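You operate a simulated robot arm through the tools that you are given. There is no shell and no other tool.

You run a simulated two-armed robot. Do the job below in one go: nothing can be reset, and whatever is moved stays where it is left.

Task
Stopper the green and blue scent bottles, each with its own colour, and stand them on the silver tray. Set down upright: what you pick out.

Only the result counts: the job must be done as asked and must still hold three seconds after the hand-in. Knocking over, shifting, dropping, spilling or breaking anything else fails it. A push-on lid holds only when it is set on centred and level and pressed home; a screw cap is set on level and turned clockwise until tight.

Robot
Two 7-joint arms with fingered hands on one trunk that stands fixed in place. Base frame: the origin is at the foot of the trunk, x ahead of it, y to its left, z up; the work surface is at about z = 760. Lengths are in mm, angles in rad, forces in N, time in s.
The left shoulder is at [70, 157, 1189], the right one opposite. With the tool pointing down near the work surface each hand reaches from about 260 to 900 mm from the base axis, measured 20 degrees to its own side. Payload 5 kg a hand.
The TCP of each hand is the grasp point between the finger pads, 31 mm short of the fingertips. In the tool frame z runs along the fingers and y along their closing line. The gripper opens to 156 mm; its body begins 88 mm behind the TCP. The gripper is a hand of 4 fingers: y runs from the thumb to the fingers, the wrist lies at [0, 0, -249] in the tool frame, and closing takes about 1.5 s.
Orientation is that of the tool frame in the base frame, as a unit quaternion [w, x, y, z]. With the fingers straight down and closing along the base's y, the tool's x points along the base's -x, its y along +y and its z along -z.

Tools
- The arms move only by the tool arm_command. It takes "left_series", "right_series" or both (then of equal length, played together; a hand with none holds still); each is a list of rows, each an object (a shift or turn left out is 0, a gripper value left out holds the last) with "slide": the shift along the tool's x, y, z in units of 100 mm (1.0 is 100 mm), a list of three; "angular": the turn, a rotation vector about the tool's x, y, z in units of 45 degrees (1.0 is 45 degrees), a list of three; "jaw": the opening, from 0 (shut) to 1 (fully open). In form: [{"slide": [dx, dy, dz], "angular": [rx, ry, rz], "jaw": jaw}, ...]. A call has 1 to 20 rows; each row is the pose to reach, as a shift and turn from the pose commanded when the call began, along the tool's axes at that moment. A call with a number of a shift or a turn outside -1 to 1 is refused whole. A row lasts 0.2 s, in which the tool goes at most 50 mm and 0.15 rad; a call with a longer step from one row to the next is refused whole, and so is a gripper value outside its range. A pose out of reach is approached as far as the arm can. The call stops where the force on the tool passes 40 N (or 10 N more than at its start, if that is more) or the arm is blocked; 0.2 s more then pass. The fingers move at their own pace (about 108 mm/s each) and stop on an object; they squeeze with about 33 N. The grip force told is the motor's: it shows also when the fingers shut on nothing. Time passes only in rows, and 0.2 s behind the last, so rows that repeat a pose let the fingers close. It gives the time, the measured TCP pose, the force on the tool (base axes), the opening and the grip force at its end, in the units of the frame above (readings bear some noise), with the torque about the TCP (base axes, N m) and any sound that the robot's microphone picked up.
- Cameras (640 x 400 px; columns grow to the right, rows downward): "scene" is now at [128.5, -30.9, 1409.3]; the picture's right is [-0.39, -0.92, -0.00], its down [-0.62, 0.26, -0.74] and it looks along [0.69, -0.29, -0.67] (base axes); focal length 307 px, centre (320, 200). "left" rides on the left gripper at [-72, 2, -111] in its tool frame; the picture's right is [-0.02, -1.00, 0.00], its down [0.84, -0.02, -0.54] and it looks along [0.54, -0.01, 0.84] (tool axes); focal length 234 px, centre (320, 200). "right" rides on the right gripper at [72, 2, -111] in its tool frame; the picture's right is [-0.02, 1.00, 0.00], its down [-0.84, -0.02, -0.54] and it looks along [-0.54, -0.01, 0.84] (tool axes); focal length 234 px, centre (320, 200). There is no depth. A picture from a camera that has moved, and an enlarged one, comes with that camera's place and axes in the base frame and with its lens.
- get_image(camera): a new picture of that camera. It takes no simulated time.
- move_column(by): slides the trunk up (or, below 0, down) by that many mm; the arms and the scene camera ride with it, the base frame stays. It gives what a move gives, with no picture.
- set_grasp(shape, hand): the hand has 4 fingers and takes this shape, open, in about a second: jaw (thumb against the fingers, like two jaws); tri (thumb and two fingers); tip (a fingertip pinch); poke (one finger out to press); point (the index stretched); flat (the hand flat); cup (the hand cupped); fist (a fist). The gripper value then closes the fingers along that shape, each until it touches; the sizes above hold for jaw. It gives what a move gives, with no picture.
- head_to(pan, tilt): turns the head with the scene camera to pan (to the left, within 1.501 rad either way) and tilt (down, from -0.506 to 1.204), counted from straight ahead of the robot. It gives what a move gives.
- zoom(camera, box): a new picture of the part [left, top, right, bottom] of that camera's present view, enlarged. It takes no simulated time.
- job_done(): hands the job in; it is judged then, once.

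Nothing tells you positions but the pictures and the camera data. Unless the task says otherwise, let go and move clear before handing in.

The tools are called after "Emit:" as a command line: name --argument value ..., lists and objects as JSON in quotes. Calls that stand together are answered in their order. arm_command: Moves the arms, as the interface text tells. Its arguments: {"type":"object","properties":{"left_series":{"type":"array"},"right_series":{"type":"array"}},"required":[]} The other tools are called the same way: move_column (by) moves the trunk up or down; set_grasp (shape, hand) gives the hand a shape; head_to (pan, tilt) turns the head that bears the scene camera; get_image (camera) takes a picture; zoom (camera, box) takes an enlarged picture of a part of a camera's view; job_done () hands the job in.

At the start:

```text
t: 0.0
left_tcp_pos: [625.2, -9.7, 1073.4]
left_orientation: [-0.001, 0.0, 1.0, 0.0]
left_wrist_force: [0.7, -0.3, 0.7]
left_moment: [0.04, -0.01, 0.0]
left_gripper_width: 156.0
left_grasp_force: 0.1
left_shape: jaw
right_tcp_pos: [416.4, -641.9, 1052.8]
right_orientation: [0.0, 0.0, 1.0, 0.0]
right_wrist_force: [0.3, 0.6, -0.7]
right_moment: [-0.01, -0.01, 0.04]
right_gripper_width: 155.8
right_grasp_force: 0.2
right_shape: jaw
trunk travel left (down, up): [-575.0, 365.0]
head pan, tilt (commanded): [-0.398, 0.733]
```

scene: 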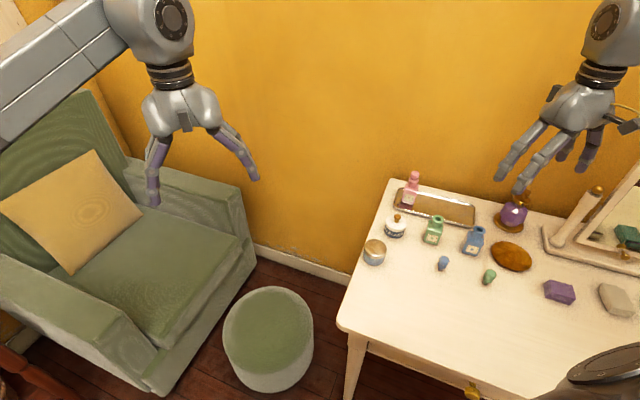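
right: 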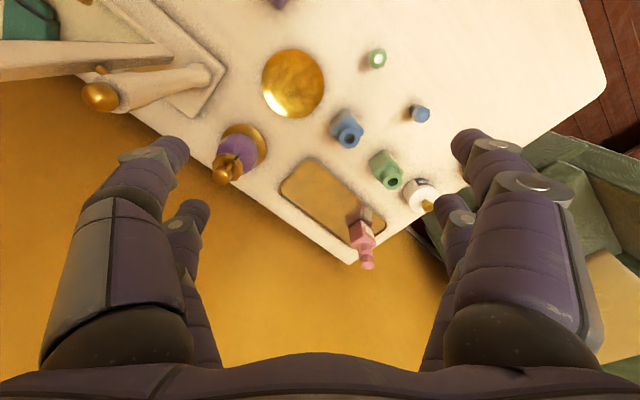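
left: 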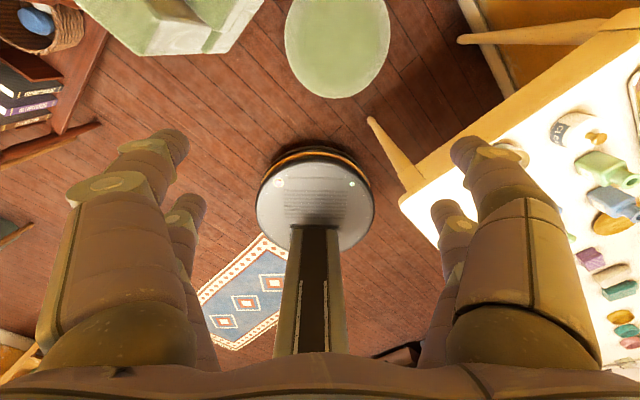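

I see a vanity table to the front right with a silver tray that already holds a pink bottle. Open green and blue bottles stand near it, with small blue and green stoppers in front of them. I'll look closer before moving anything.

Emit:
head_to --pan -0.8 --tilt 0.75

Emit:
get_image --camera "scene"

Emit:
zoom --camera "right" --box '[240, 20, 480, 280]'

```text
t: 0.9
left_tcp_pos: [625.1, -9.9, 1072.5]
left_orientation: [0.001, 0.0, 1.0, 0.0]
left_wrist_force: [0.4, -0.3, 1.2]
left_moment: [0.0, -0.02, 0.02]
left_gripper_width: 155.9
left_grasp_force: 0.1
left_shape: jaw
right_tcp_pos: [416.6, -641.4, 1052.4]
right_orientation: [-0.001, 0.001, 1.0, -0.001]
right_wrist_force: [0.1, -0.2, 0.2]
right_moment: [0.03, -0.02, 0.0]
right_gripper_width: 155.9
right_grasp_force: 0.0
right_shape: jaw
trunk travel left (down, up): [-575.0, 365.0]
head pan, tilt (commanded): [-0.799, 0.75]
```

```text
taken
camera scene: at [109.3, -57.8, 1407.8], right [-0.72, -0.7, 0.0], down [-0.48, 0.49, -0.73], along [0.51, -0.52, -0.68], focal length 307 px, centre (320, 200)
```

scene: 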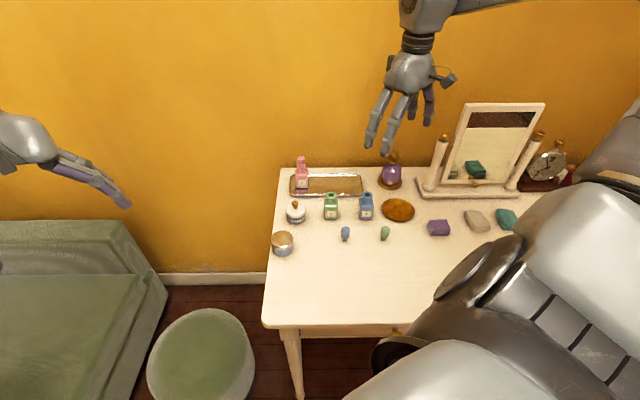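

```text
1.54 times, centred on (360, 150) of right
camera zoom: at [345.1, -640.3, 1162.4], right [0.02, 1.0, 0.0], down [0.84, -0.02, 0.54], along [0.54, -0.01, -0.84], focal length 360 px, centre (258, 277)
```

zoom: 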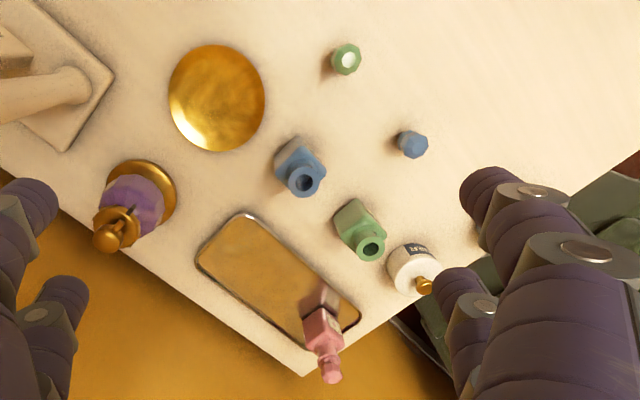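

The table layout is clearer now. I'll zoom in on the bottles, stoppers and tray to fix their positions.

Emit:
zoom --camera "scene" --box '[260, 140, 420, 260]'

Emit:
zoom --camera "scene" --box '[310, 170, 410, 250]'

Emit:
zoom --camera "scene" --box '[270, 145, 370, 225]'

Emit:
zoom --camera "right" --box '[320, 30, 440, 150]'

Emit:
zoom --camera "right" --box '[320, 90, 440, 210]'

Emit:
zoom --camera "right" --box '[260, 150, 400, 280]'

```text
3.33 times, centred on (340, 200) of scene
camera zoom: at [109.3, -57.8, 1407.8], right [-0.72, -0.7, 0.0], down [-0.48, 0.49, -0.73], along [0.51, -0.52, -0.68], focal length 1024 px, centre (253, 200)
```

zoom: 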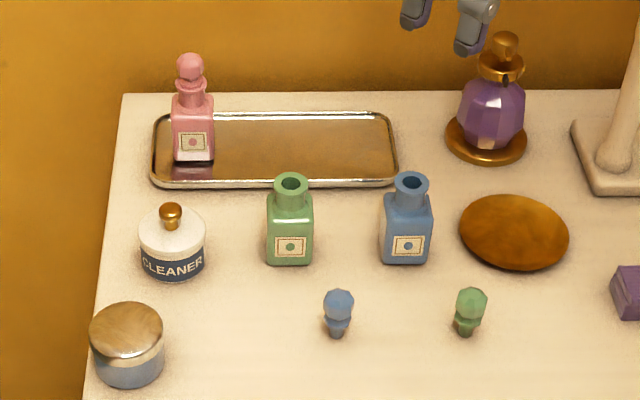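

```text
5.00 times, centred on (360, 210) of scene
camera zoom: at [109.3, -57.8, 1407.8], right [-0.72, -0.7, 0.0], down [-0.48, 0.49, -0.73], along [0.51, -0.52, -0.68], focal length 1537 px, centre (120, 150)
```

zoom: 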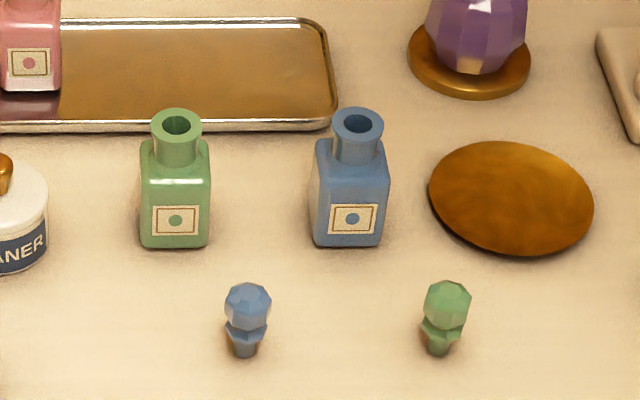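

```text
5.00 times, centred on (320, 185) of scene
camera zoom: at [109.3, -57.8, 1407.8], right [-0.72, -0.7, 0.0], down [-0.48, 0.49, -0.73], along [0.51, -0.52, -0.68], focal length 1537 px, centre (320, 275)
```

zoom: 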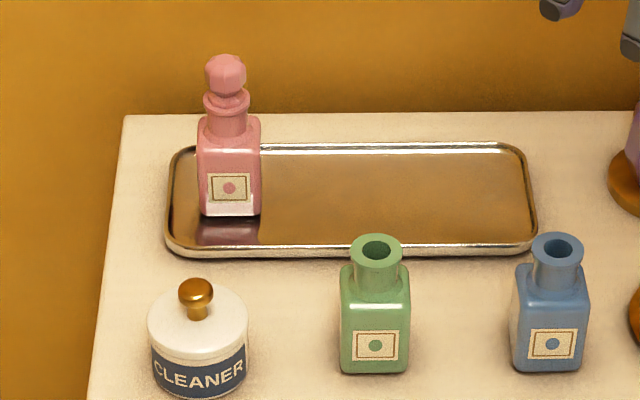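

```text
3.33 times, centred on (380, 90) of right
camera zoom: at [345.1, -640.3, 1162.4], right [0.02, 1.0, 0.0], down [0.84, -0.02, 0.54], along [0.54, -0.01, -0.84], focal length 781 px, centre (120, 567)
```

zoom: 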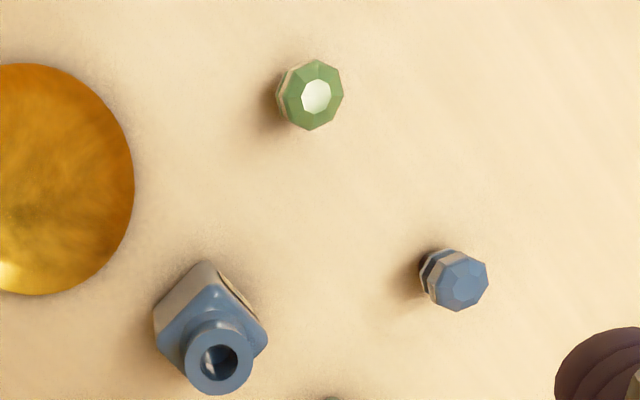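

```text
3.33 times, centred on (380, 150) of right
camera zoom: at [345.1, -640.3, 1162.4], right [0.02, 1.0, 0.0], down [0.84, -0.02, 0.54], along [0.54, -0.01, -0.84], focal length 781 px, centre (120, 367)
```

zoom: 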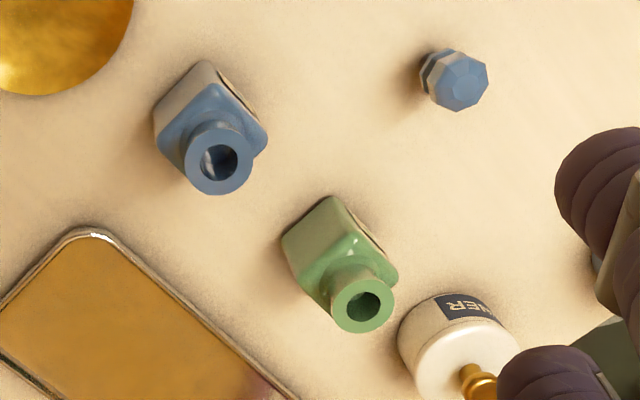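

```text
3.08 times, centred on (330, 215) of right
camera zoom: at [345.1, -640.3, 1162.4], right [0.02, 1.0, 0.0], down [0.84, -0.02, 0.54], along [0.54, -0.01, -0.84], focal length 720 px, centre (289, 154)
```

zoom: 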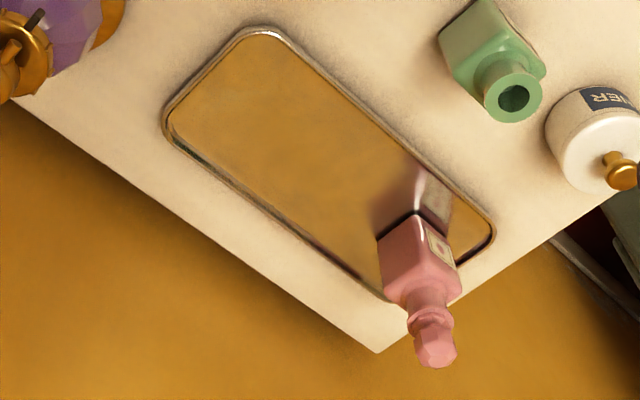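

The stoppers stand plug-down at about green (357, -560) and blue (431, -487). The bottles are at about green (524, -531) and blue (452, -602), with rims near z≈840, and the tray is centred near (627, -623) with the pink bottle at its left end. I'll try a finer hand shape high up, well clear of everything, and look at it.

Emit:
set_grasp --shape "tip" --hand "right"

Emit:
get_image --camera "right"

Emit:
zoom --camera "scene" --box '[340, 0, 480, 160]'

```text
t: 1.8
left_tcp_pos: [625.2, -9.9, 1071.9]
left_orientation: [0.0, 0.0, 1.0, 0.0]
left_wrist_force: [-0.1, 0.6, 0.4]
left_moment: [-0.02, -0.02, 0.0]
left_gripper_width: 155.7
left_grasp_force: 0.1
left_shape: jaw
right_tcp_pos: [416.4, -640.8, 1052.4]
right_orientation: [0.0, 0.0, 1.0, 0.001]
right_wrist_force: [0.3, -0.1, -0.5]
right_moment: [0.0, 0.0, -0.02]
right_gripper_width: 156.0
right_grasp_force: 0.0
right_shape: tip
trunk travel left (down, up): [-575.0, 365.0]
head pan, tilt (commanded): [-0.799, 0.75]
```

```text
taken
camera right: at [345.1, -640.4, 1162.3], right [0.02, 1.0, 0.0], down [0.84, -0.02, 0.54], along [0.54, -0.01, -0.84], focal length 234 px, centre (320, 200)
```

right: 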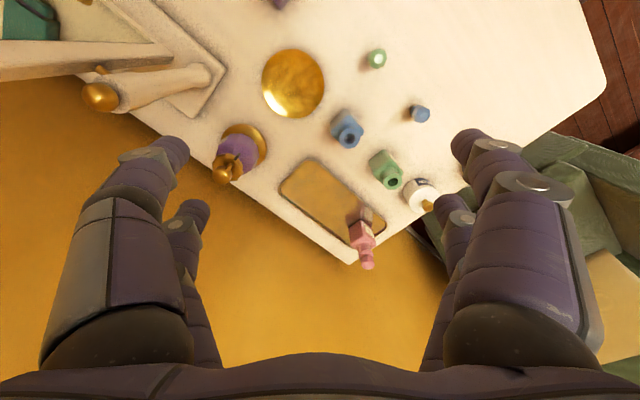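

```text
2.50 times, centred on (410, 80) of scene
camera zoom: at [109.2, -57.9, 1407.8], right [-0.72, -0.7, 0.0], down [-0.48, 0.49, -0.73], along [0.51, -0.52, -0.68], focal length 768 px, centre (95, 500)
```

zoom: 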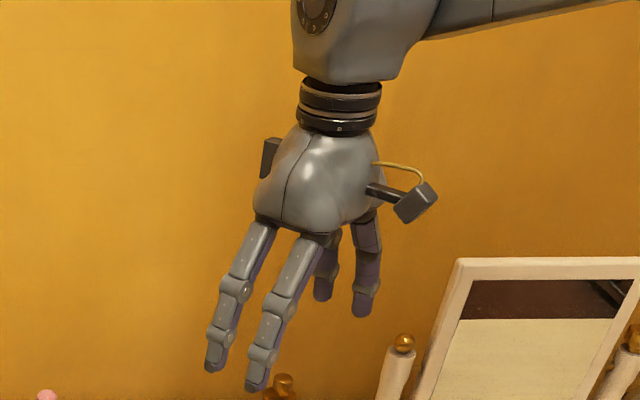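

The hand has two fingers on each side. I'll close it in free air to see where the fingertips meet in this shape.

Emit:
arm_command --right_series '[{"jaw": 0.1}, {"jaw": 0.1}, {"jaw": 0.1}, {"jaw": 0.1}, {"jaw": 0.1}, {"jaw": 0.1}, {"jaw": 0.1}, {"jaw": 0.1}]'

Emit:
get_image --camera "right"

Emit:
zoom --camera "scene" --box '[340, 0, 480, 160]'

```text
t: 3.6
left_tcp_pos: [624.9, -9.2, 1072.9]
left_orientation: [0.001, 0.0, 1.0, 0.0]
left_wrist_force: [-0.9, -0.7, -0.2]
left_moment: [-0.02, -0.02, 0.0]
left_gripper_width: 155.9
left_grasp_force: 0.0
left_shape: jaw
right_tcp_pos: [415.1, -641.3, 1051.7]
right_orientation: [-0.001, 0.0, 1.0, 0.0]
right_wrist_force: [0.7, 0.3, 0.5]
right_moment: [0.0, 0.01, -0.02]
right_gripper_width: 16.2
right_grasp_force: 0.1
right_shape: tip
trunk travel left (down, up): [-575.0, 365.0]
head pan, tilt (commanded): [-0.799, 0.75]
```

```text
taken
camera right: at [345.1, -640.4, 1162.4], right [0.02, 1.0, 0.0], down [0.84, -0.02, 0.54], along [0.54, -0.01, -0.84], focal length 234 px, centre (320, 200)
```

right: 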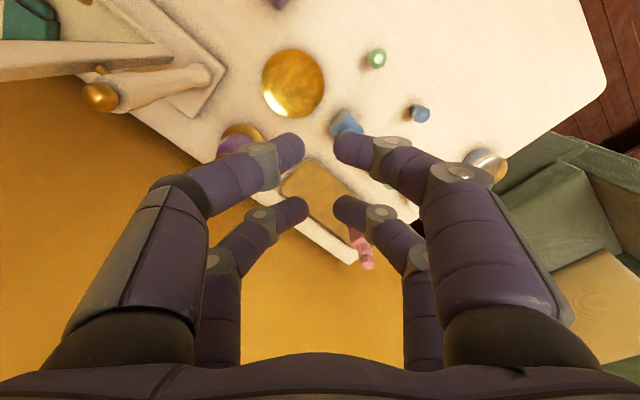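

```text
2.50 times, centred on (410, 80) of scene
camera zoom: at [109.2, -57.9, 1407.8], right [-0.72, -0.7, 0.0], down [-0.48, 0.49, -0.73], along [0.51, -0.52, -0.68], focal length 768 px, centre (95, 500)
```

zoom: 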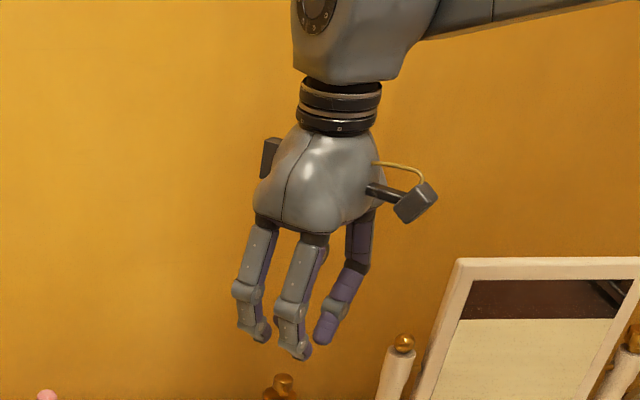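

In "tip" the four fingers stay as two parallel pairs about 44 mm apart, which is too wide for a 25 mm knob at the centre. I'll look at "tri" as well.

Emit:
set_grasp --shape "tri" --hand "right"

Emit:
get_image --camera "right"

Emit:
arm_command --right_series '[{"jaw": 0.1}, {"jaw": 0.1}, {"jaw": 0.1}, {"jaw": 0.1}, {"jaw": 0.1}, {"jaw": 0.1}, {"jaw": 0.1}, {"jaw": 0.1}]'

Emit:
get_image --camera "right"

Emit:
zoom --camera "scene" --box '[340, 0, 480, 160]'

```text
t: 4.5
left_tcp_pos: [624.3, -9.5, 1071.8]
left_orientation: [0.0, 0.0, 1.0, 0.0]
left_wrist_force: [0.0, 0.5, -0.2]
left_moment: [-0.02, 0.0, -0.01]
left_gripper_width: 156.0
left_grasp_force: 0.1
left_shape: jaw
right_tcp_pos: [415.7, -642.6, 1052.2]
right_orientation: [0.0, 0.0, 1.0, 0.0]
right_wrist_force: [-0.4, 0.5, 0.0]
right_moment: [0.0, 0.0, 0.0]
right_gripper_width: 155.9
right_grasp_force: 0.0
right_shape: tri
trunk travel left (down, up): [-575.0, 365.0]
head pan, tilt (commanded): [-0.799, 0.75]
```

```text
taken
camera right: at [345.1, -640.4, 1162.4], right [0.02, 1.0, 0.0], down [0.84, -0.02, 0.54], along [0.54, -0.01, -0.84], focal length 234 px, centre (320, 200)
```

right: 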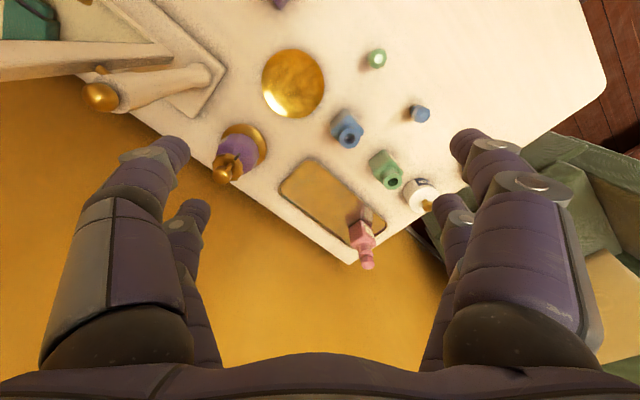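

```text
t: 6.3
left_tcp_pos: [624.4, -10.3, 1071.6]
left_orientation: [0.0, 0.0, 1.0, 0.0]
left_wrist_force: [0.5, -0.6, -0.1]
left_moment: [-0.02, -0.02, 0.02]
left_gripper_width: 155.9
left_grasp_force: 0.1
left_shape: jaw
right_tcp_pos: [416.7, -640.9, 1050.9]
right_orientation: [0.0, 0.0, 1.0, 0.001]
right_wrist_force: [-0.3, 0.1, -0.4]
right_moment: [0.02, -0.02, 0.0]
right_gripper_width: 16.2
right_grasp_force: 0.0
right_shape: tri
trunk travel left (down, up): [-575.0, 365.0]
head pan, tilt (commanded): [-0.799, 0.75]
```

```text
taken
camera right: at [345.1, -640.4, 1162.4], right [0.02, 1.0, 0.0], down [0.84, -0.02, 0.54], along [0.54, -0.01, -0.84], focal length 234 px, centre (320, 200)
```

right: 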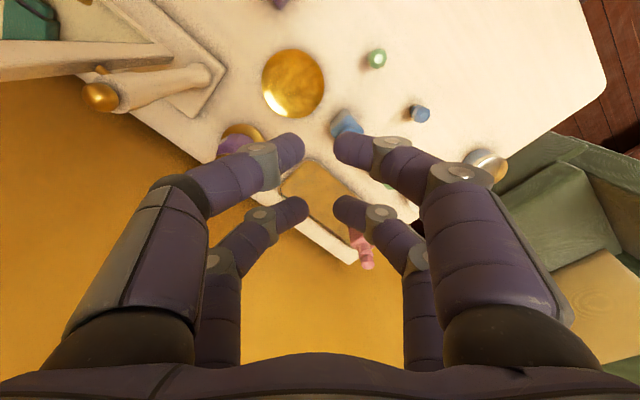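

```text
2.50 times, centred on (410, 80) of scene
camera zoom: at [109.2, -57.9, 1407.8], right [-0.72, -0.7, 0.0], down [-0.48, 0.49, -0.73], along [0.51, -0.52, -0.68], focal length 768 px, centre (95, 500)
```

zoom: 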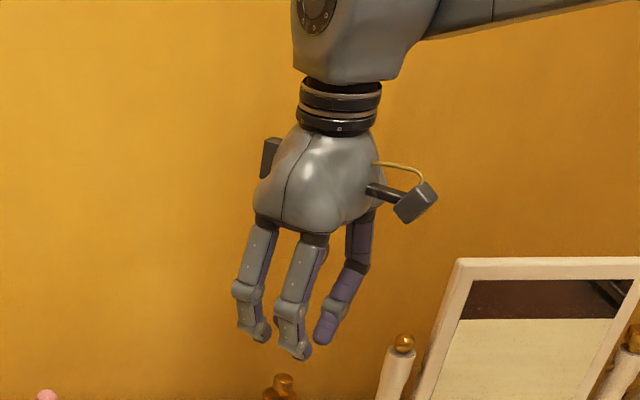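

"Tri" looks the same as "tip". I'll check "jaw" closed, since the hand data holds for that shape, and then "poke" for pressing.

Emit:
set_grasp --shape "jaw" --hand "right"

Emit:
arm_command --right_series '[{"jaw": 0.1}, {"jaw": 0.1}, {"jaw": 0.1}, {"jaw": 0.1}, {"jaw": 0.1}, {"jaw": 0.1}, {"jaw": 0.1}, {"jaw": 0.1}]'

Emit:
get_image --camera "right"

Emit:
set_grasp --shape "poke" --hand "right"

Emit:
get_image --camera "right"

Emit:
zoom --camera "scene" --box '[340, 0, 480, 160]'

```text
t: 7.2
left_tcp_pos: [625.3, -10.0, 1072.0]
left_orientation: [0.0, 0.001, 1.0, 0.0]
left_wrist_force: [0.3, 0.3, 0.7]
left_moment: [0.0, 0.01, -0.03]
left_gripper_width: 156.1
left_grasp_force: 0.1
left_shape: jaw
right_tcp_pos: [416.7, -641.9, 1052.1]
right_orientation: [0.0, -0.001, 1.0, 0.0]
right_wrist_force: [0.2, 0.2, -0.1]
right_moment: [-0.05, -0.03, -0.02]
right_gripper_width: 155.9
right_grasp_force: 0.1
right_shape: jaw
trunk travel left (down, up): [-575.0, 365.0]
head pan, tilt (commanded): [-0.799, 0.75]
```

```text
t: 9.0
left_tcp_pos: [624.6, -10.6, 1071.9]
left_orientation: [0.0, 0.0, 1.0, 0.0]
left_wrist_force: [0.0, 1.3, -0.3]
left_moment: [0.03, 0.0, -0.01]
left_gripper_width: 155.8
left_grasp_force: 0.1
left_shape: jaw
right_tcp_pos: [416.9, -642.9, 1052.7]
right_orientation: [0.0, 0.0, 1.0, 0.0]
right_wrist_force: [-0.7, 0.0, 0.2]
right_moment: [-0.02, -0.01, -0.01]
right_gripper_width: 15.8
right_grasp_force: 0.1
right_shape: jaw
trunk travel left (down, up): [-575.0, 365.0]
head pan, tilt (commanded): [-0.799, 0.75]
```

```text
taken
camera right: at [345.1, -640.4, 1162.4], right [0.02, 1.0, 0.0], down [0.84, -0.02, 0.54], along [0.54, -0.01, -0.84], focal length 234 px, centre (320, 200)
```

right: 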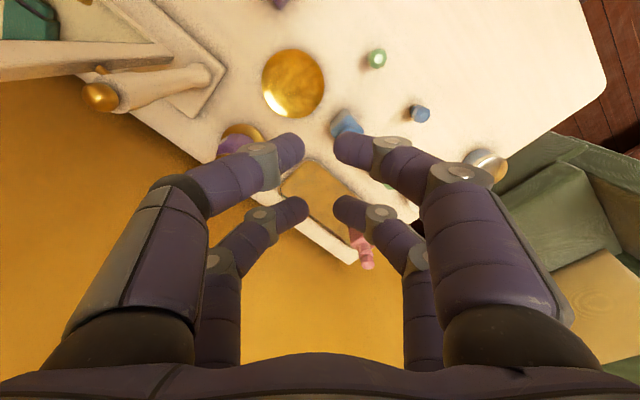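

```text
t: 9.9
left_tcp_pos: [626.0, -10.9, 1071.9]
left_orientation: [0.0, 0.0, 1.0, 0.0]
left_wrist_force: [-0.4, 0.1, 0.6]
left_moment: [-0.01, 0.0, 0.01]
left_gripper_width: 155.6
left_grasp_force: 0.1
left_shape: jaw
right_tcp_pos: [417.3, -642.0, 1052.6]
right_orientation: [0.0, 0.0, 1.0, 0.0]
right_wrist_force: [-0.1, 0.2, -0.3]
right_moment: [0.04, 0.0, -0.01]
right_gripper_width: 0.0
right_grasp_force: 0.1
right_shape: poke
trunk travel left (down, up): [-575.0, 365.0]
head pan, tilt (commanded): [-0.799, 0.75]
```

```text
taken
camera right: at [345.1, -640.4, 1162.3], right [0.02, 1.0, 0.0], down [0.84, -0.02, 0.54], along [0.54, -0.01, -0.84], focal length 234 px, centre (320, 200)
```

right: 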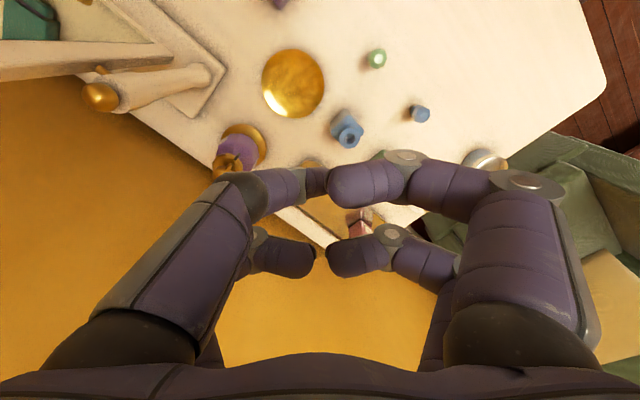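

```text
2.50 times, centred on (410, 80) of scene
camera zoom: at [109.2, -57.9, 1407.8], right [-0.72, -0.7, 0.0], down [-0.48, 0.49, -0.73], along [0.51, -0.52, -0.68], focal length 768 px, centre (95, 500)
```

zoom: 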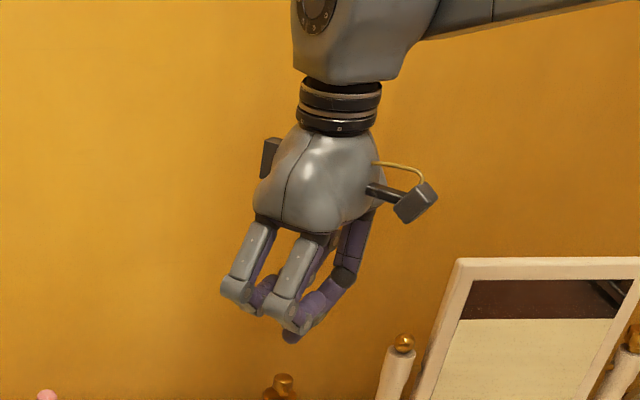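

"Jaw" closes the same way, so each finger pair grips at about ±22 mm along tool x. I'll go back to jaw and move above the green stopper so that the front pair (tool x +22) straddles it, then check the alignment.

Emit:
set_grasp --shape "jaw" --hand "right"

Emit:
arm_command --right_series '[{"slide": [0.1, 0.2, 0.2], "jaw": 0.32}, {"slide": [0.2, 0.4, 0.4], "jaw": 0.32}, {"slide": [0.3, 0.6, 0.6], "jaw": 0.32}, {"slide": [0.375, 0.8, 0.8], "jaw": 0.32}, {"slide": [0.375, 0.82, 1.0], "jaw": 0.32}, {"slide": [0.375, 0.82, 1.0], "jaw": 0.32}]'

Emit:
get_image --camera "right"

Emit:
get_image --camera "scene"

```text
t: 10.8
left_tcp_pos: [625.5, -8.9, 1073.2]
left_orientation: [0.0, 0.0, 1.0, 0.0]
left_wrist_force: [-0.2, -0.8, 0.0]
left_moment: [0.0, 0.0, -0.01]
left_gripper_width: 156.1
left_grasp_force: 0.1
left_shape: jaw
right_tcp_pos: [416.6, -642.3, 1053.2]
right_orientation: [0.001, 0.0, 1.0, 0.0]
right_wrist_force: [0.5, -0.8, 0.5]
right_moment: [-0.02, -0.03, -0.04]
right_gripper_width: 155.9
right_grasp_force: 0.0
right_shape: jaw
trunk travel left (down, up): [-575.0, 365.0]
head pan, tilt (commanded): [-0.799, 0.75]
```

```text
t: 12.2
left_tcp_pos: [625.2, -9.4, 1072.4]
left_orientation: [0.0, 0.0, 1.0, 0.001]
left_wrist_force: [0.9, -0.4, 0.0]
left_moment: [0.01, -0.02, 0.02]
left_gripper_width: 156.0
left_grasp_force: 0.0
left_shape: jaw
right_tcp_pos: [379.3, -558.1, 951.4]
right_orientation: [0.0, 0.001, 1.0, 0.0]
right_wrist_force: [0.3, 0.2, -0.4]
right_moment: [-0.02, -0.02, 0.02]
right_gripper_width: 50.2
right_grasp_force: 0.1
right_shape: jaw
trunk travel left (down, up): [-575.0, 365.0]
head pan, tilt (commanded): [-0.799, 0.75]
```

```text
taken
camera right: at [307.0, -557.5, 1062.4], right [0.02, 1.0, 0.0], down [0.84, -0.02, 0.54], along [0.54, -0.01, -0.84], focal length 234 px, centre (320, 200)
```

right: 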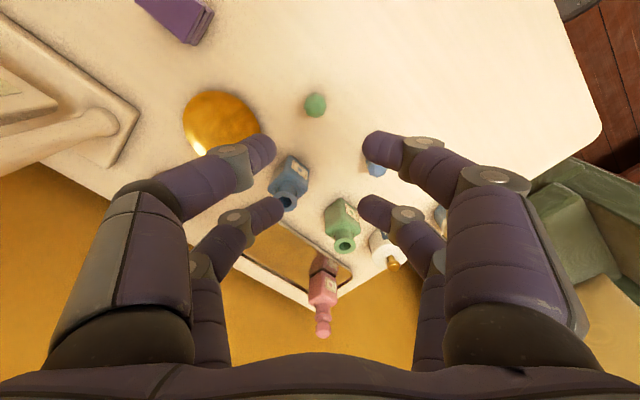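

```text
taken
camera scene: at [108.7, -57.4, 1407.9], right [-0.72, -0.7, 0.0], down [-0.48, 0.49, -0.73], along [0.51, -0.52, -0.68], focal length 307 px, centre (320, 200)
```

scene: 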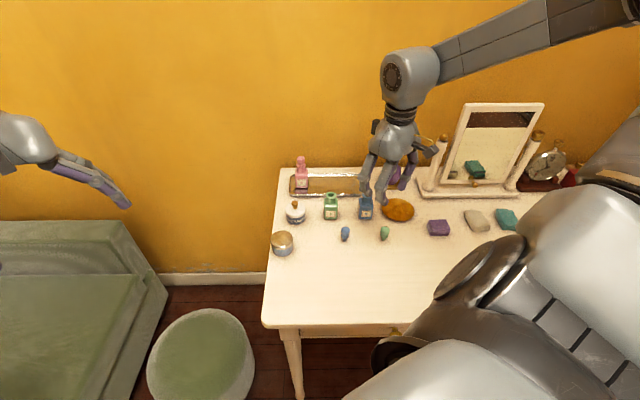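

The hand is above the green stopper. I'll zoom both cameras to measure the stopper and the fingertips.

Emit:
zoom --camera "right" --box '[240, 80, 400, 180]'

Emit:
zoom --camera "scene" --box '[364, 218, 404, 243]'

Emit:
zoom --camera "scene" --box '[340, 140, 436, 200]'

```text
4.00 times, centred on (320, 130) of right
camera zoom: at [307.0, -557.5, 1062.4], right [0.02, 1.0, 0.0], down [0.84, -0.02, 0.54], along [0.54, -0.01, -0.84], focal length 937 px, centre (320, 480)
```

zoom: 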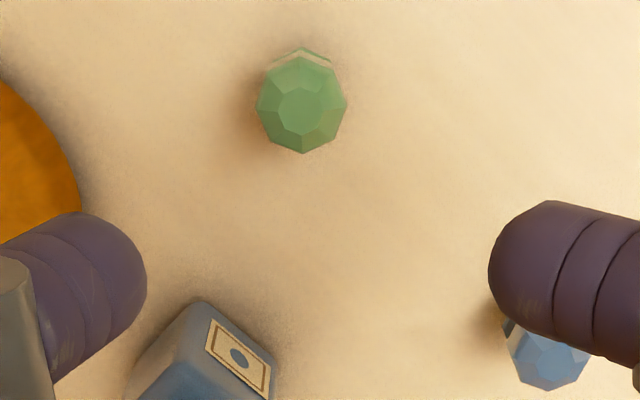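

```text
16.00 times, centred on (384, 230) of scene
camera zoom: at [108.7, -57.4, 1407.9], right [-0.72, -0.7, 0.0], down [-0.48, 0.49, -0.73], along [0.51, -0.52, -0.68], focal length 4917 px, centre (-704, -288)
```

zoom: 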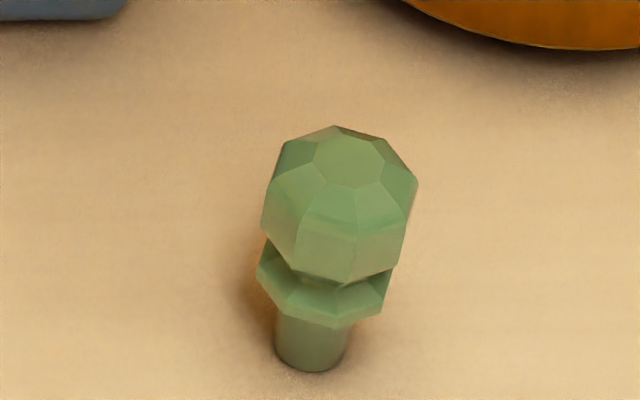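

```text
6.67 times, centred on (388, 170) of scene
camera zoom: at [108.7, -57.4, 1407.9], right [-0.72, -0.7, 0.0], down [-0.48, 0.49, -0.73], along [0.51, -0.52, -0.68], focal length 2049 px, centre (-133, 400)
```

zoom: 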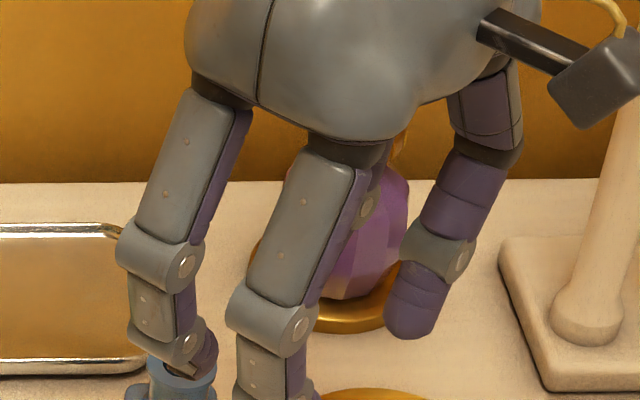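

The green stopper measures about 47 mm tall, with a knob about 26 mm wide centred near z≈797, standing at about (358.5, -563). I'll descend to just above it and check the alignment before straddling it.

Emit:
arm_command --right_series '[{"slide": [-0.01, -0.02, 0.3]}, {"slide": [-0.017, -0.037, 0.6]}, {"slide": [-0.017, -0.037, 0.85]}, {"slide": [-0.017, -0.037, 0.98]}, {"slide": [-0.017, -0.037, 0.98]}]'

Emit:
get_image --camera "right"

Emit:
zoom --camera "scene" --box '[344, 190, 424, 240]'

```text
t: 13.4
left_tcp_pos: [624.3, -9.1, 1073.1]
left_orientation: [0.0, 0.0, 1.0, 0.0]
left_wrist_force: [-0.2, 0.1, 0.2]
left_moment: [0.0, 0.0, 0.01]
left_gripper_width: 155.8
left_grasp_force: 0.1
left_shape: jaw
right_tcp_pos: [379.8, -563.5, 853.4]
right_orientation: [0.001, 0.0, 1.0, 0.0]
right_wrist_force: [-0.8, -0.7, 0.3]
right_moment: [-0.05, 0.02, -0.02]
right_gripper_width: 50.0
right_grasp_force: 0.1
right_shape: jaw
trunk travel left (down, up): [-575.0, 365.0]
head pan, tilt (commanded): [-0.799, 0.75]
```

```text
taken
camera right: at [309.0, -561.6, 963.8], right [0.02, 1.0, 0.0], down [0.84, -0.02, 0.54], along [0.54, -0.01, -0.84], focal length 234 px, centre (320, 200)
```

right: 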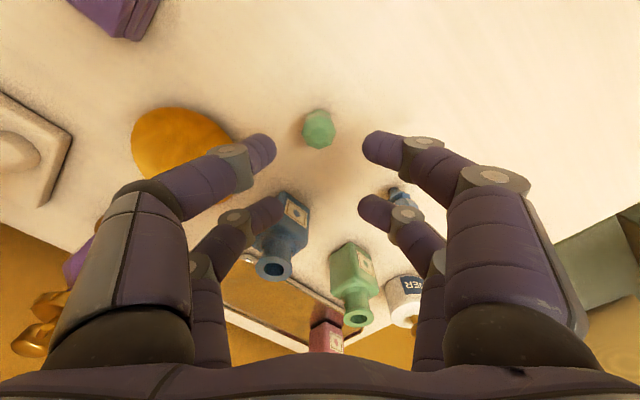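

```text
8.00 times, centred on (384, 215) of scene
camera zoom: at [108.9, -57.5, 1407.9], right [-0.72, -0.7, 0.0], down [-0.48, 0.49, -0.73], along [0.51, -0.52, -0.68], focal length 2459 px, centre (-192, 80)
```

zoom: 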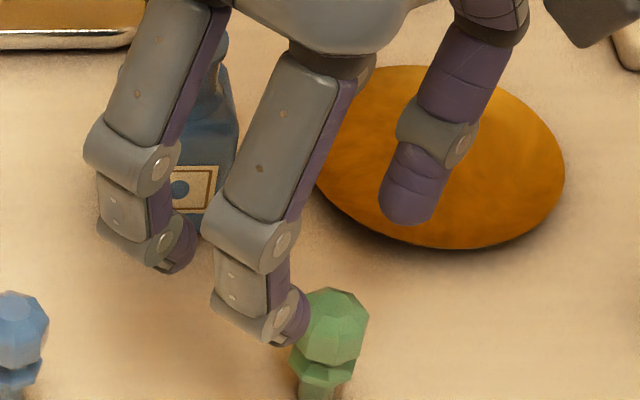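

The stopper sits centred between the front fingertips in the hand view. I'll zoom to check the fore-aft alignment.

Emit:
zoom --camera "right" --box '[264, 100, 376, 170]'

```text
5.71 times, centred on (320, 135) of right
camera zoom: at [309.0, -561.6, 963.8], right [0.02, 1.0, 0.0], down [0.84, -0.02, 0.54], along [0.54, -0.01, -0.84], focal length 1338 px, centre (320, 571)
```

zoom: 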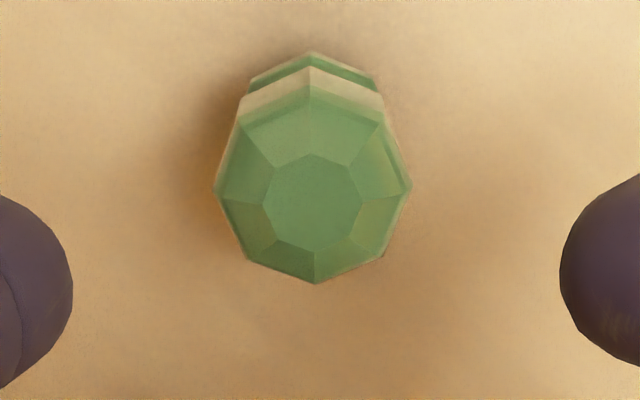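

The stopper is at about (358, -563.3) and the fingers are about 2 mm too far forward. I'll descend so the tips sit just below the knob's widest part.

Emit:
arm_command --right_series '[{"slide": [0.02, 0.0, 0.1], "jaw": 0.27}, {"slide": [0.02, 0.0, 0.2], "jaw": 0.27}, {"slide": [0.02, 0.0, 0.3], "jaw": 0.27}, {"slide": [0.02, 0.0, 0.37], "jaw": 0.27}, {"slide": [0.02, 0.0, 0.37], "jaw": 0.27}]'

Emit:
get_image --camera "right"

Emit:
zoom --camera "right" --box '[264, 120, 376, 190]'

Emit:
zoom --camera "scene" --box '[344, 200, 424, 250]'

```text
t: 14.6
left_tcp_pos: [625.7, -9.3, 1072.0]
left_orientation: [0.0, 0.0, 1.0, 0.0]
left_wrist_force: [-0.5, 0.4, -0.2]
left_moment: [0.01, -0.02, 0.0]
left_gripper_width: 155.9
left_grasp_force: 0.1
left_shape: jaw
right_tcp_pos: [378.3, -563.7, 815.6]
right_orientation: [0.0, 0.0, 1.0, 0.0]
right_wrist_force: [0.7, 0.5, 0.0]
right_moment: [-0.02, 0.05, -0.02]
right_gripper_width: 42.4
right_grasp_force: 0.1
right_shape: jaw
trunk travel left (down, up): [-575.0, 365.0]
head pan, tilt (commanded): [-0.799, 0.75]
```

```text
taken
camera right: at [307.1, -561.8, 927.0], right [0.02, 1.0, 0.0], down [0.84, -0.02, 0.55], along [0.54, -0.01, -0.84], focal length 234 px, centre (320, 200)
```

right: 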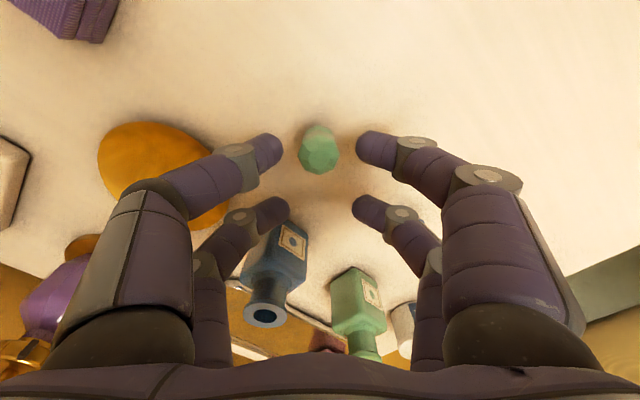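

```text
5.71 times, centred on (320, 155) of right
camera zoom: at [307.1, -561.8, 927.0], right [0.02, 1.0, 0.0], down [0.84, -0.02, 0.55], along [0.54, -0.01, -0.84], focal length 1338 px, centre (320, 457)
```

zoom: 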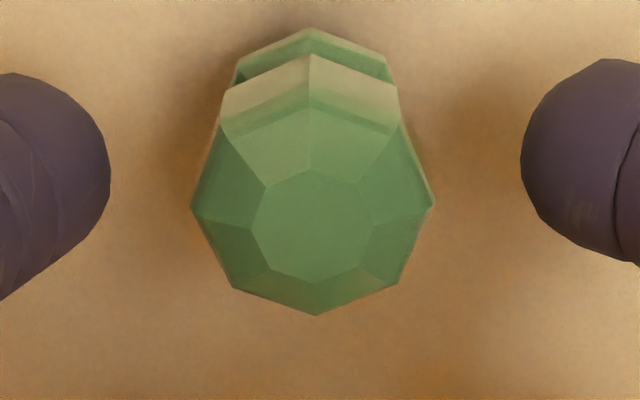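

```text
8.00 times, centred on (384, 225) of scene
camera zoom: at [109.1, -57.7, 1407.8], right [-0.72, -0.7, 0.0], down [-0.48, 0.49, -0.73], along [0.51, -0.52, -0.68], focal length 2459 px, centre (-192, 0)
```

zoom: 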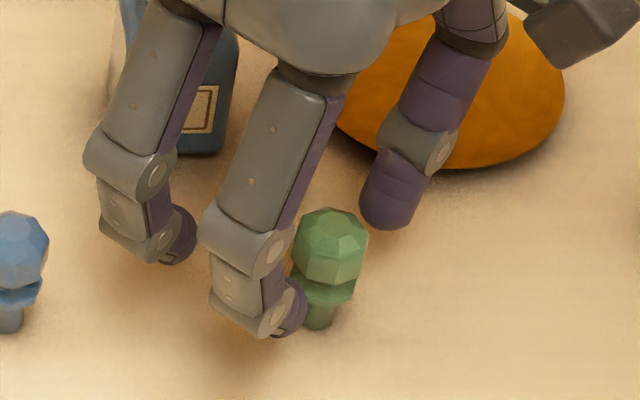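

The front fingers straddle the knob with x and y matched to within about 0.5 mm. I'll raise 4 mm so the pads meet the knob's wide band, then close.

Emit:
arm_command --right_series '[{"slide": [0.0, 0.0, -0.04], "jaw": 0.27}, {"slide": [0.0, 0.0, -0.04], "jaw": 0.2}, {"slide": [0.0, 0.0, -0.04], "jaw": 0.15}, {"slide": [0.0, 0.0, -0.04], "jaw": 0.1}, {"slide": [0.0, 0.0, -0.04], "jaw": 0.0}, {"slide": [0.0, 0.0, -0.04], "jaw": 0.0}, {"slide": [0.0, 0.0, -0.04], "jaw": 0.0}, {"slide": [0.0, 0.0, -0.04], "jaw": 0.0}]'

Emit:
get_image --camera "right"

Emit:
zoom --camera "right" --box '[264, 120, 376, 190]'

Emit:
zoom --camera "scene" --box '[344, 200, 424, 250]'

```text
t: 16.4
left_tcp_pos: [625.0, -9.5, 1072.9]
left_orientation: [0.0, 0.0, 1.0, 0.0]
left_wrist_force: [-0.2, -0.9, -0.4]
left_moment: [-0.01, -0.01, -0.04]
left_gripper_width: 156.0
left_grasp_force: 0.1
left_shape: jaw
right_tcp_pos: [380.0, -563.4, 821.0]
right_orientation: [0.0, -0.001, 1.0, 0.0]
right_wrist_force: [1.2, -0.5, 0.5]
right_moment: [0.0, -0.04, -0.03]
right_gripper_width: 7.7
right_grasp_force: 33.2
right_shape: jaw
trunk travel left (down, up): [-575.0, 365.0]
head pan, tilt (commanded): [-0.799, 0.75]
```

```text
taken
camera right: at [307.4, -562.0, 931.1], right [0.02, 1.0, 0.0], down [0.84, -0.02, 0.54], along [0.54, -0.01, -0.84], focal length 234 px, centre (320, 200)
```

right: 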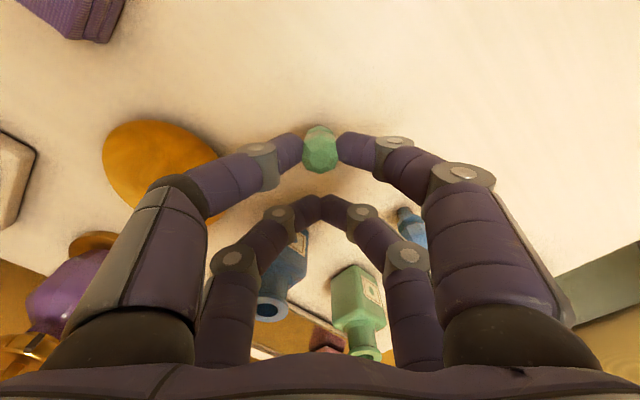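

```text
5.71 times, centred on (320, 155) of right
camera zoom: at [307.4, -562.0, 931.1], right [0.02, 1.0, 0.0], down [0.84, -0.02, 0.54], along [0.54, -0.01, -0.84], focal length 1338 px, centre (320, 457)
```

zoom: 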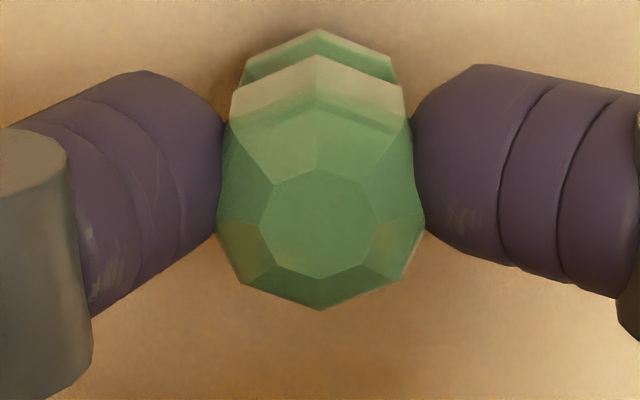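

```text
8.00 times, centred on (384, 225) of scene
camera zoom: at [109.2, -57.9, 1407.8], right [-0.72, -0.7, 0.0], down [-0.48, 0.49, -0.73], along [0.51, -0.52, -0.68], focal length 2459 px, centre (-192, 0)
```

zoom: 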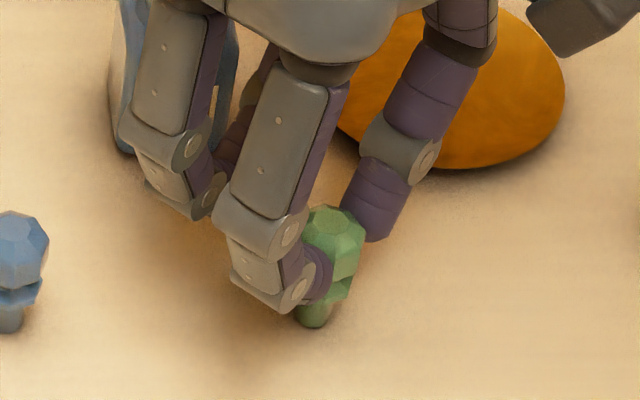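

The knob is held and the grip force reads 33 N. I'll lift straight up and check that the stopper hangs level.

Emit:
arm_command --right_series '[{"slide": [0.0, 0.0, -0.05]}, {"slide": [0.0, 0.0, -0.2]}, {"slide": [0.0, 0.0, -0.4]}, {"slide": [0.0, 0.0, -0.6]}, {"slide": [0.0, 0.0, -0.8]}, {"slide": [0.0, 0.0, -1.0]}, {"slide": [0.0, 0.0, -1.0]}]'

Emit:
zoom --camera "right" --box '[264, 120, 376, 190]'

Emit:
zoom --camera "scene" --box '[344, 170, 424, 220]'

```text
t: 18.0
left_tcp_pos: [625.5, -10.0, 1072.1]
left_orientation: [0.0, 0.0, 1.0, 0.0]
left_wrist_force: [-0.2, 0.5, 0.8]
left_moment: [0.03, 0.0, 0.01]
left_gripper_width: 156.1
left_grasp_force: 0.0
left_shape: jaw
right_tcp_pos: [379.1, -562.9, 923.1]
right_orientation: [0.0, -0.001, 1.0, 0.0]
right_wrist_force: [-0.5, -0.8, 0.1]
right_moment: [0.01, 0.01, -0.01]
right_gripper_width: 8.2
right_grasp_force: 32.2
right_shape: jaw
trunk travel left (down, up): [-575.0, 365.0]
head pan, tilt (commanded): [-0.799, 0.75]
```

```text
5.71 times, centred on (320, 155) of right
camera zoom: at [308.1, -562.3, 1031.9], right [0.02, 1.0, 0.0], down [0.84, -0.02, 0.54], along [0.54, -0.01, -0.84], focal length 1338 px, centre (320, 457)
```

zoom: 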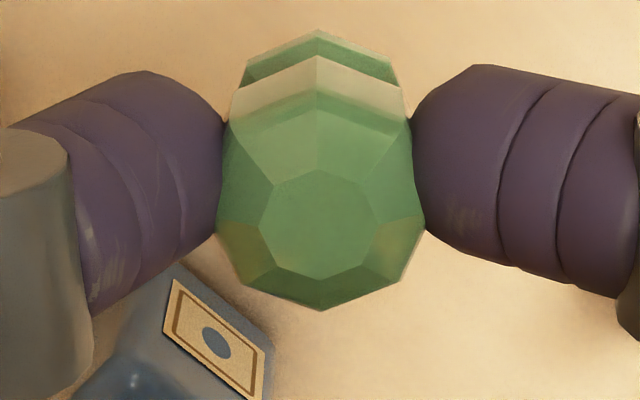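

```text
8.00 times, centred on (384, 195) of scene
camera zoom: at [109.5, -58.3, 1407.8], right [-0.72, -0.7, 0.0], down [-0.48, 0.49, -0.73], along [0.51, -0.52, -0.68], focal length 2459 px, centre (-192, 240)
```

zoom: 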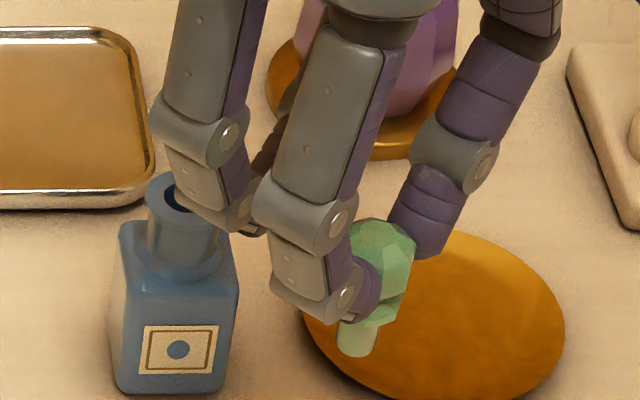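

The stopper is held firmly and upright. Next I'll measure the green bottle's rim closely from the scene camera.

Emit:
zoom --camera "scene" --box '[311, 187, 351, 212]'

Emit:
zoom --camera "scene" --box '[311, 200, 351, 225]'

Emit:
zoom --camera "scene" --box '[346, 187, 386, 212]'

Emit:
zoom --camera "scene" --box '[346, 200, 386, 225]'

```text
16.00 times, centred on (331, 200) of scene
camera zoom: at [109.5, -58.3, 1407.8], right [-0.72, -0.7, 0.0], down [-0.48, 0.49, -0.73], along [0.51, -0.52, -0.68], focal length 4917 px, centre (144, 208)
```

zoom: 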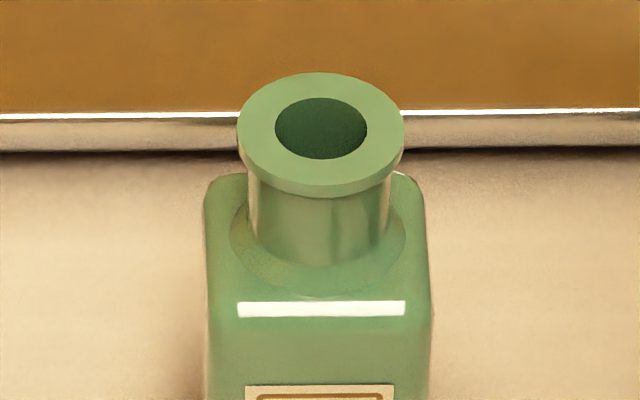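

```text
16.00 times, centred on (331, 212) of scene
camera zoom: at [109.5, -58.3, 1407.8], right [-0.72, -0.7, 0.0], down [-0.48, 0.49, -0.73], along [0.51, -0.52, -0.68], focal length 4917 px, centre (144, 0)
```

zoom: 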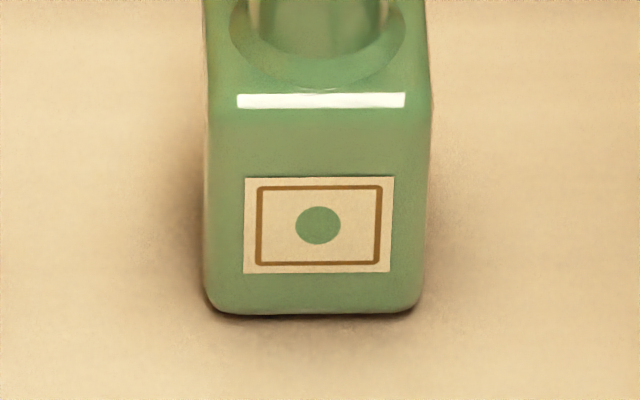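

```text
16.00 times, centred on (366, 200) of scene
camera zoom: at [109.5, -58.3, 1407.8], right [-0.72, -0.7, 0.0], down [-0.48, 0.49, -0.73], along [0.51, -0.52, -0.68], focal length 4917 px, centre (-416, 208)
```

zoom: 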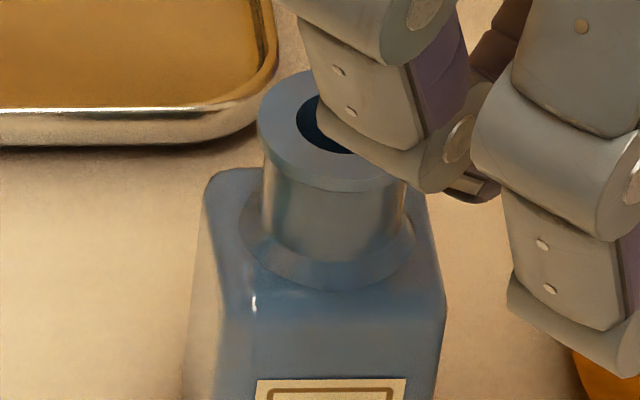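

```text
16.00 times, centred on (366, 212) of scene
camera zoom: at [109.5, -58.3, 1407.8], right [-0.72, -0.7, 0.0], down [-0.48, 0.49, -0.73], along [0.51, -0.52, -0.68], focal length 4917 px, centre (-416, 0)
```

zoom: 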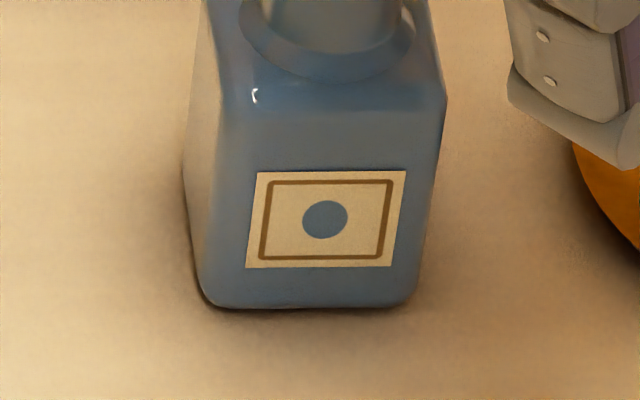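

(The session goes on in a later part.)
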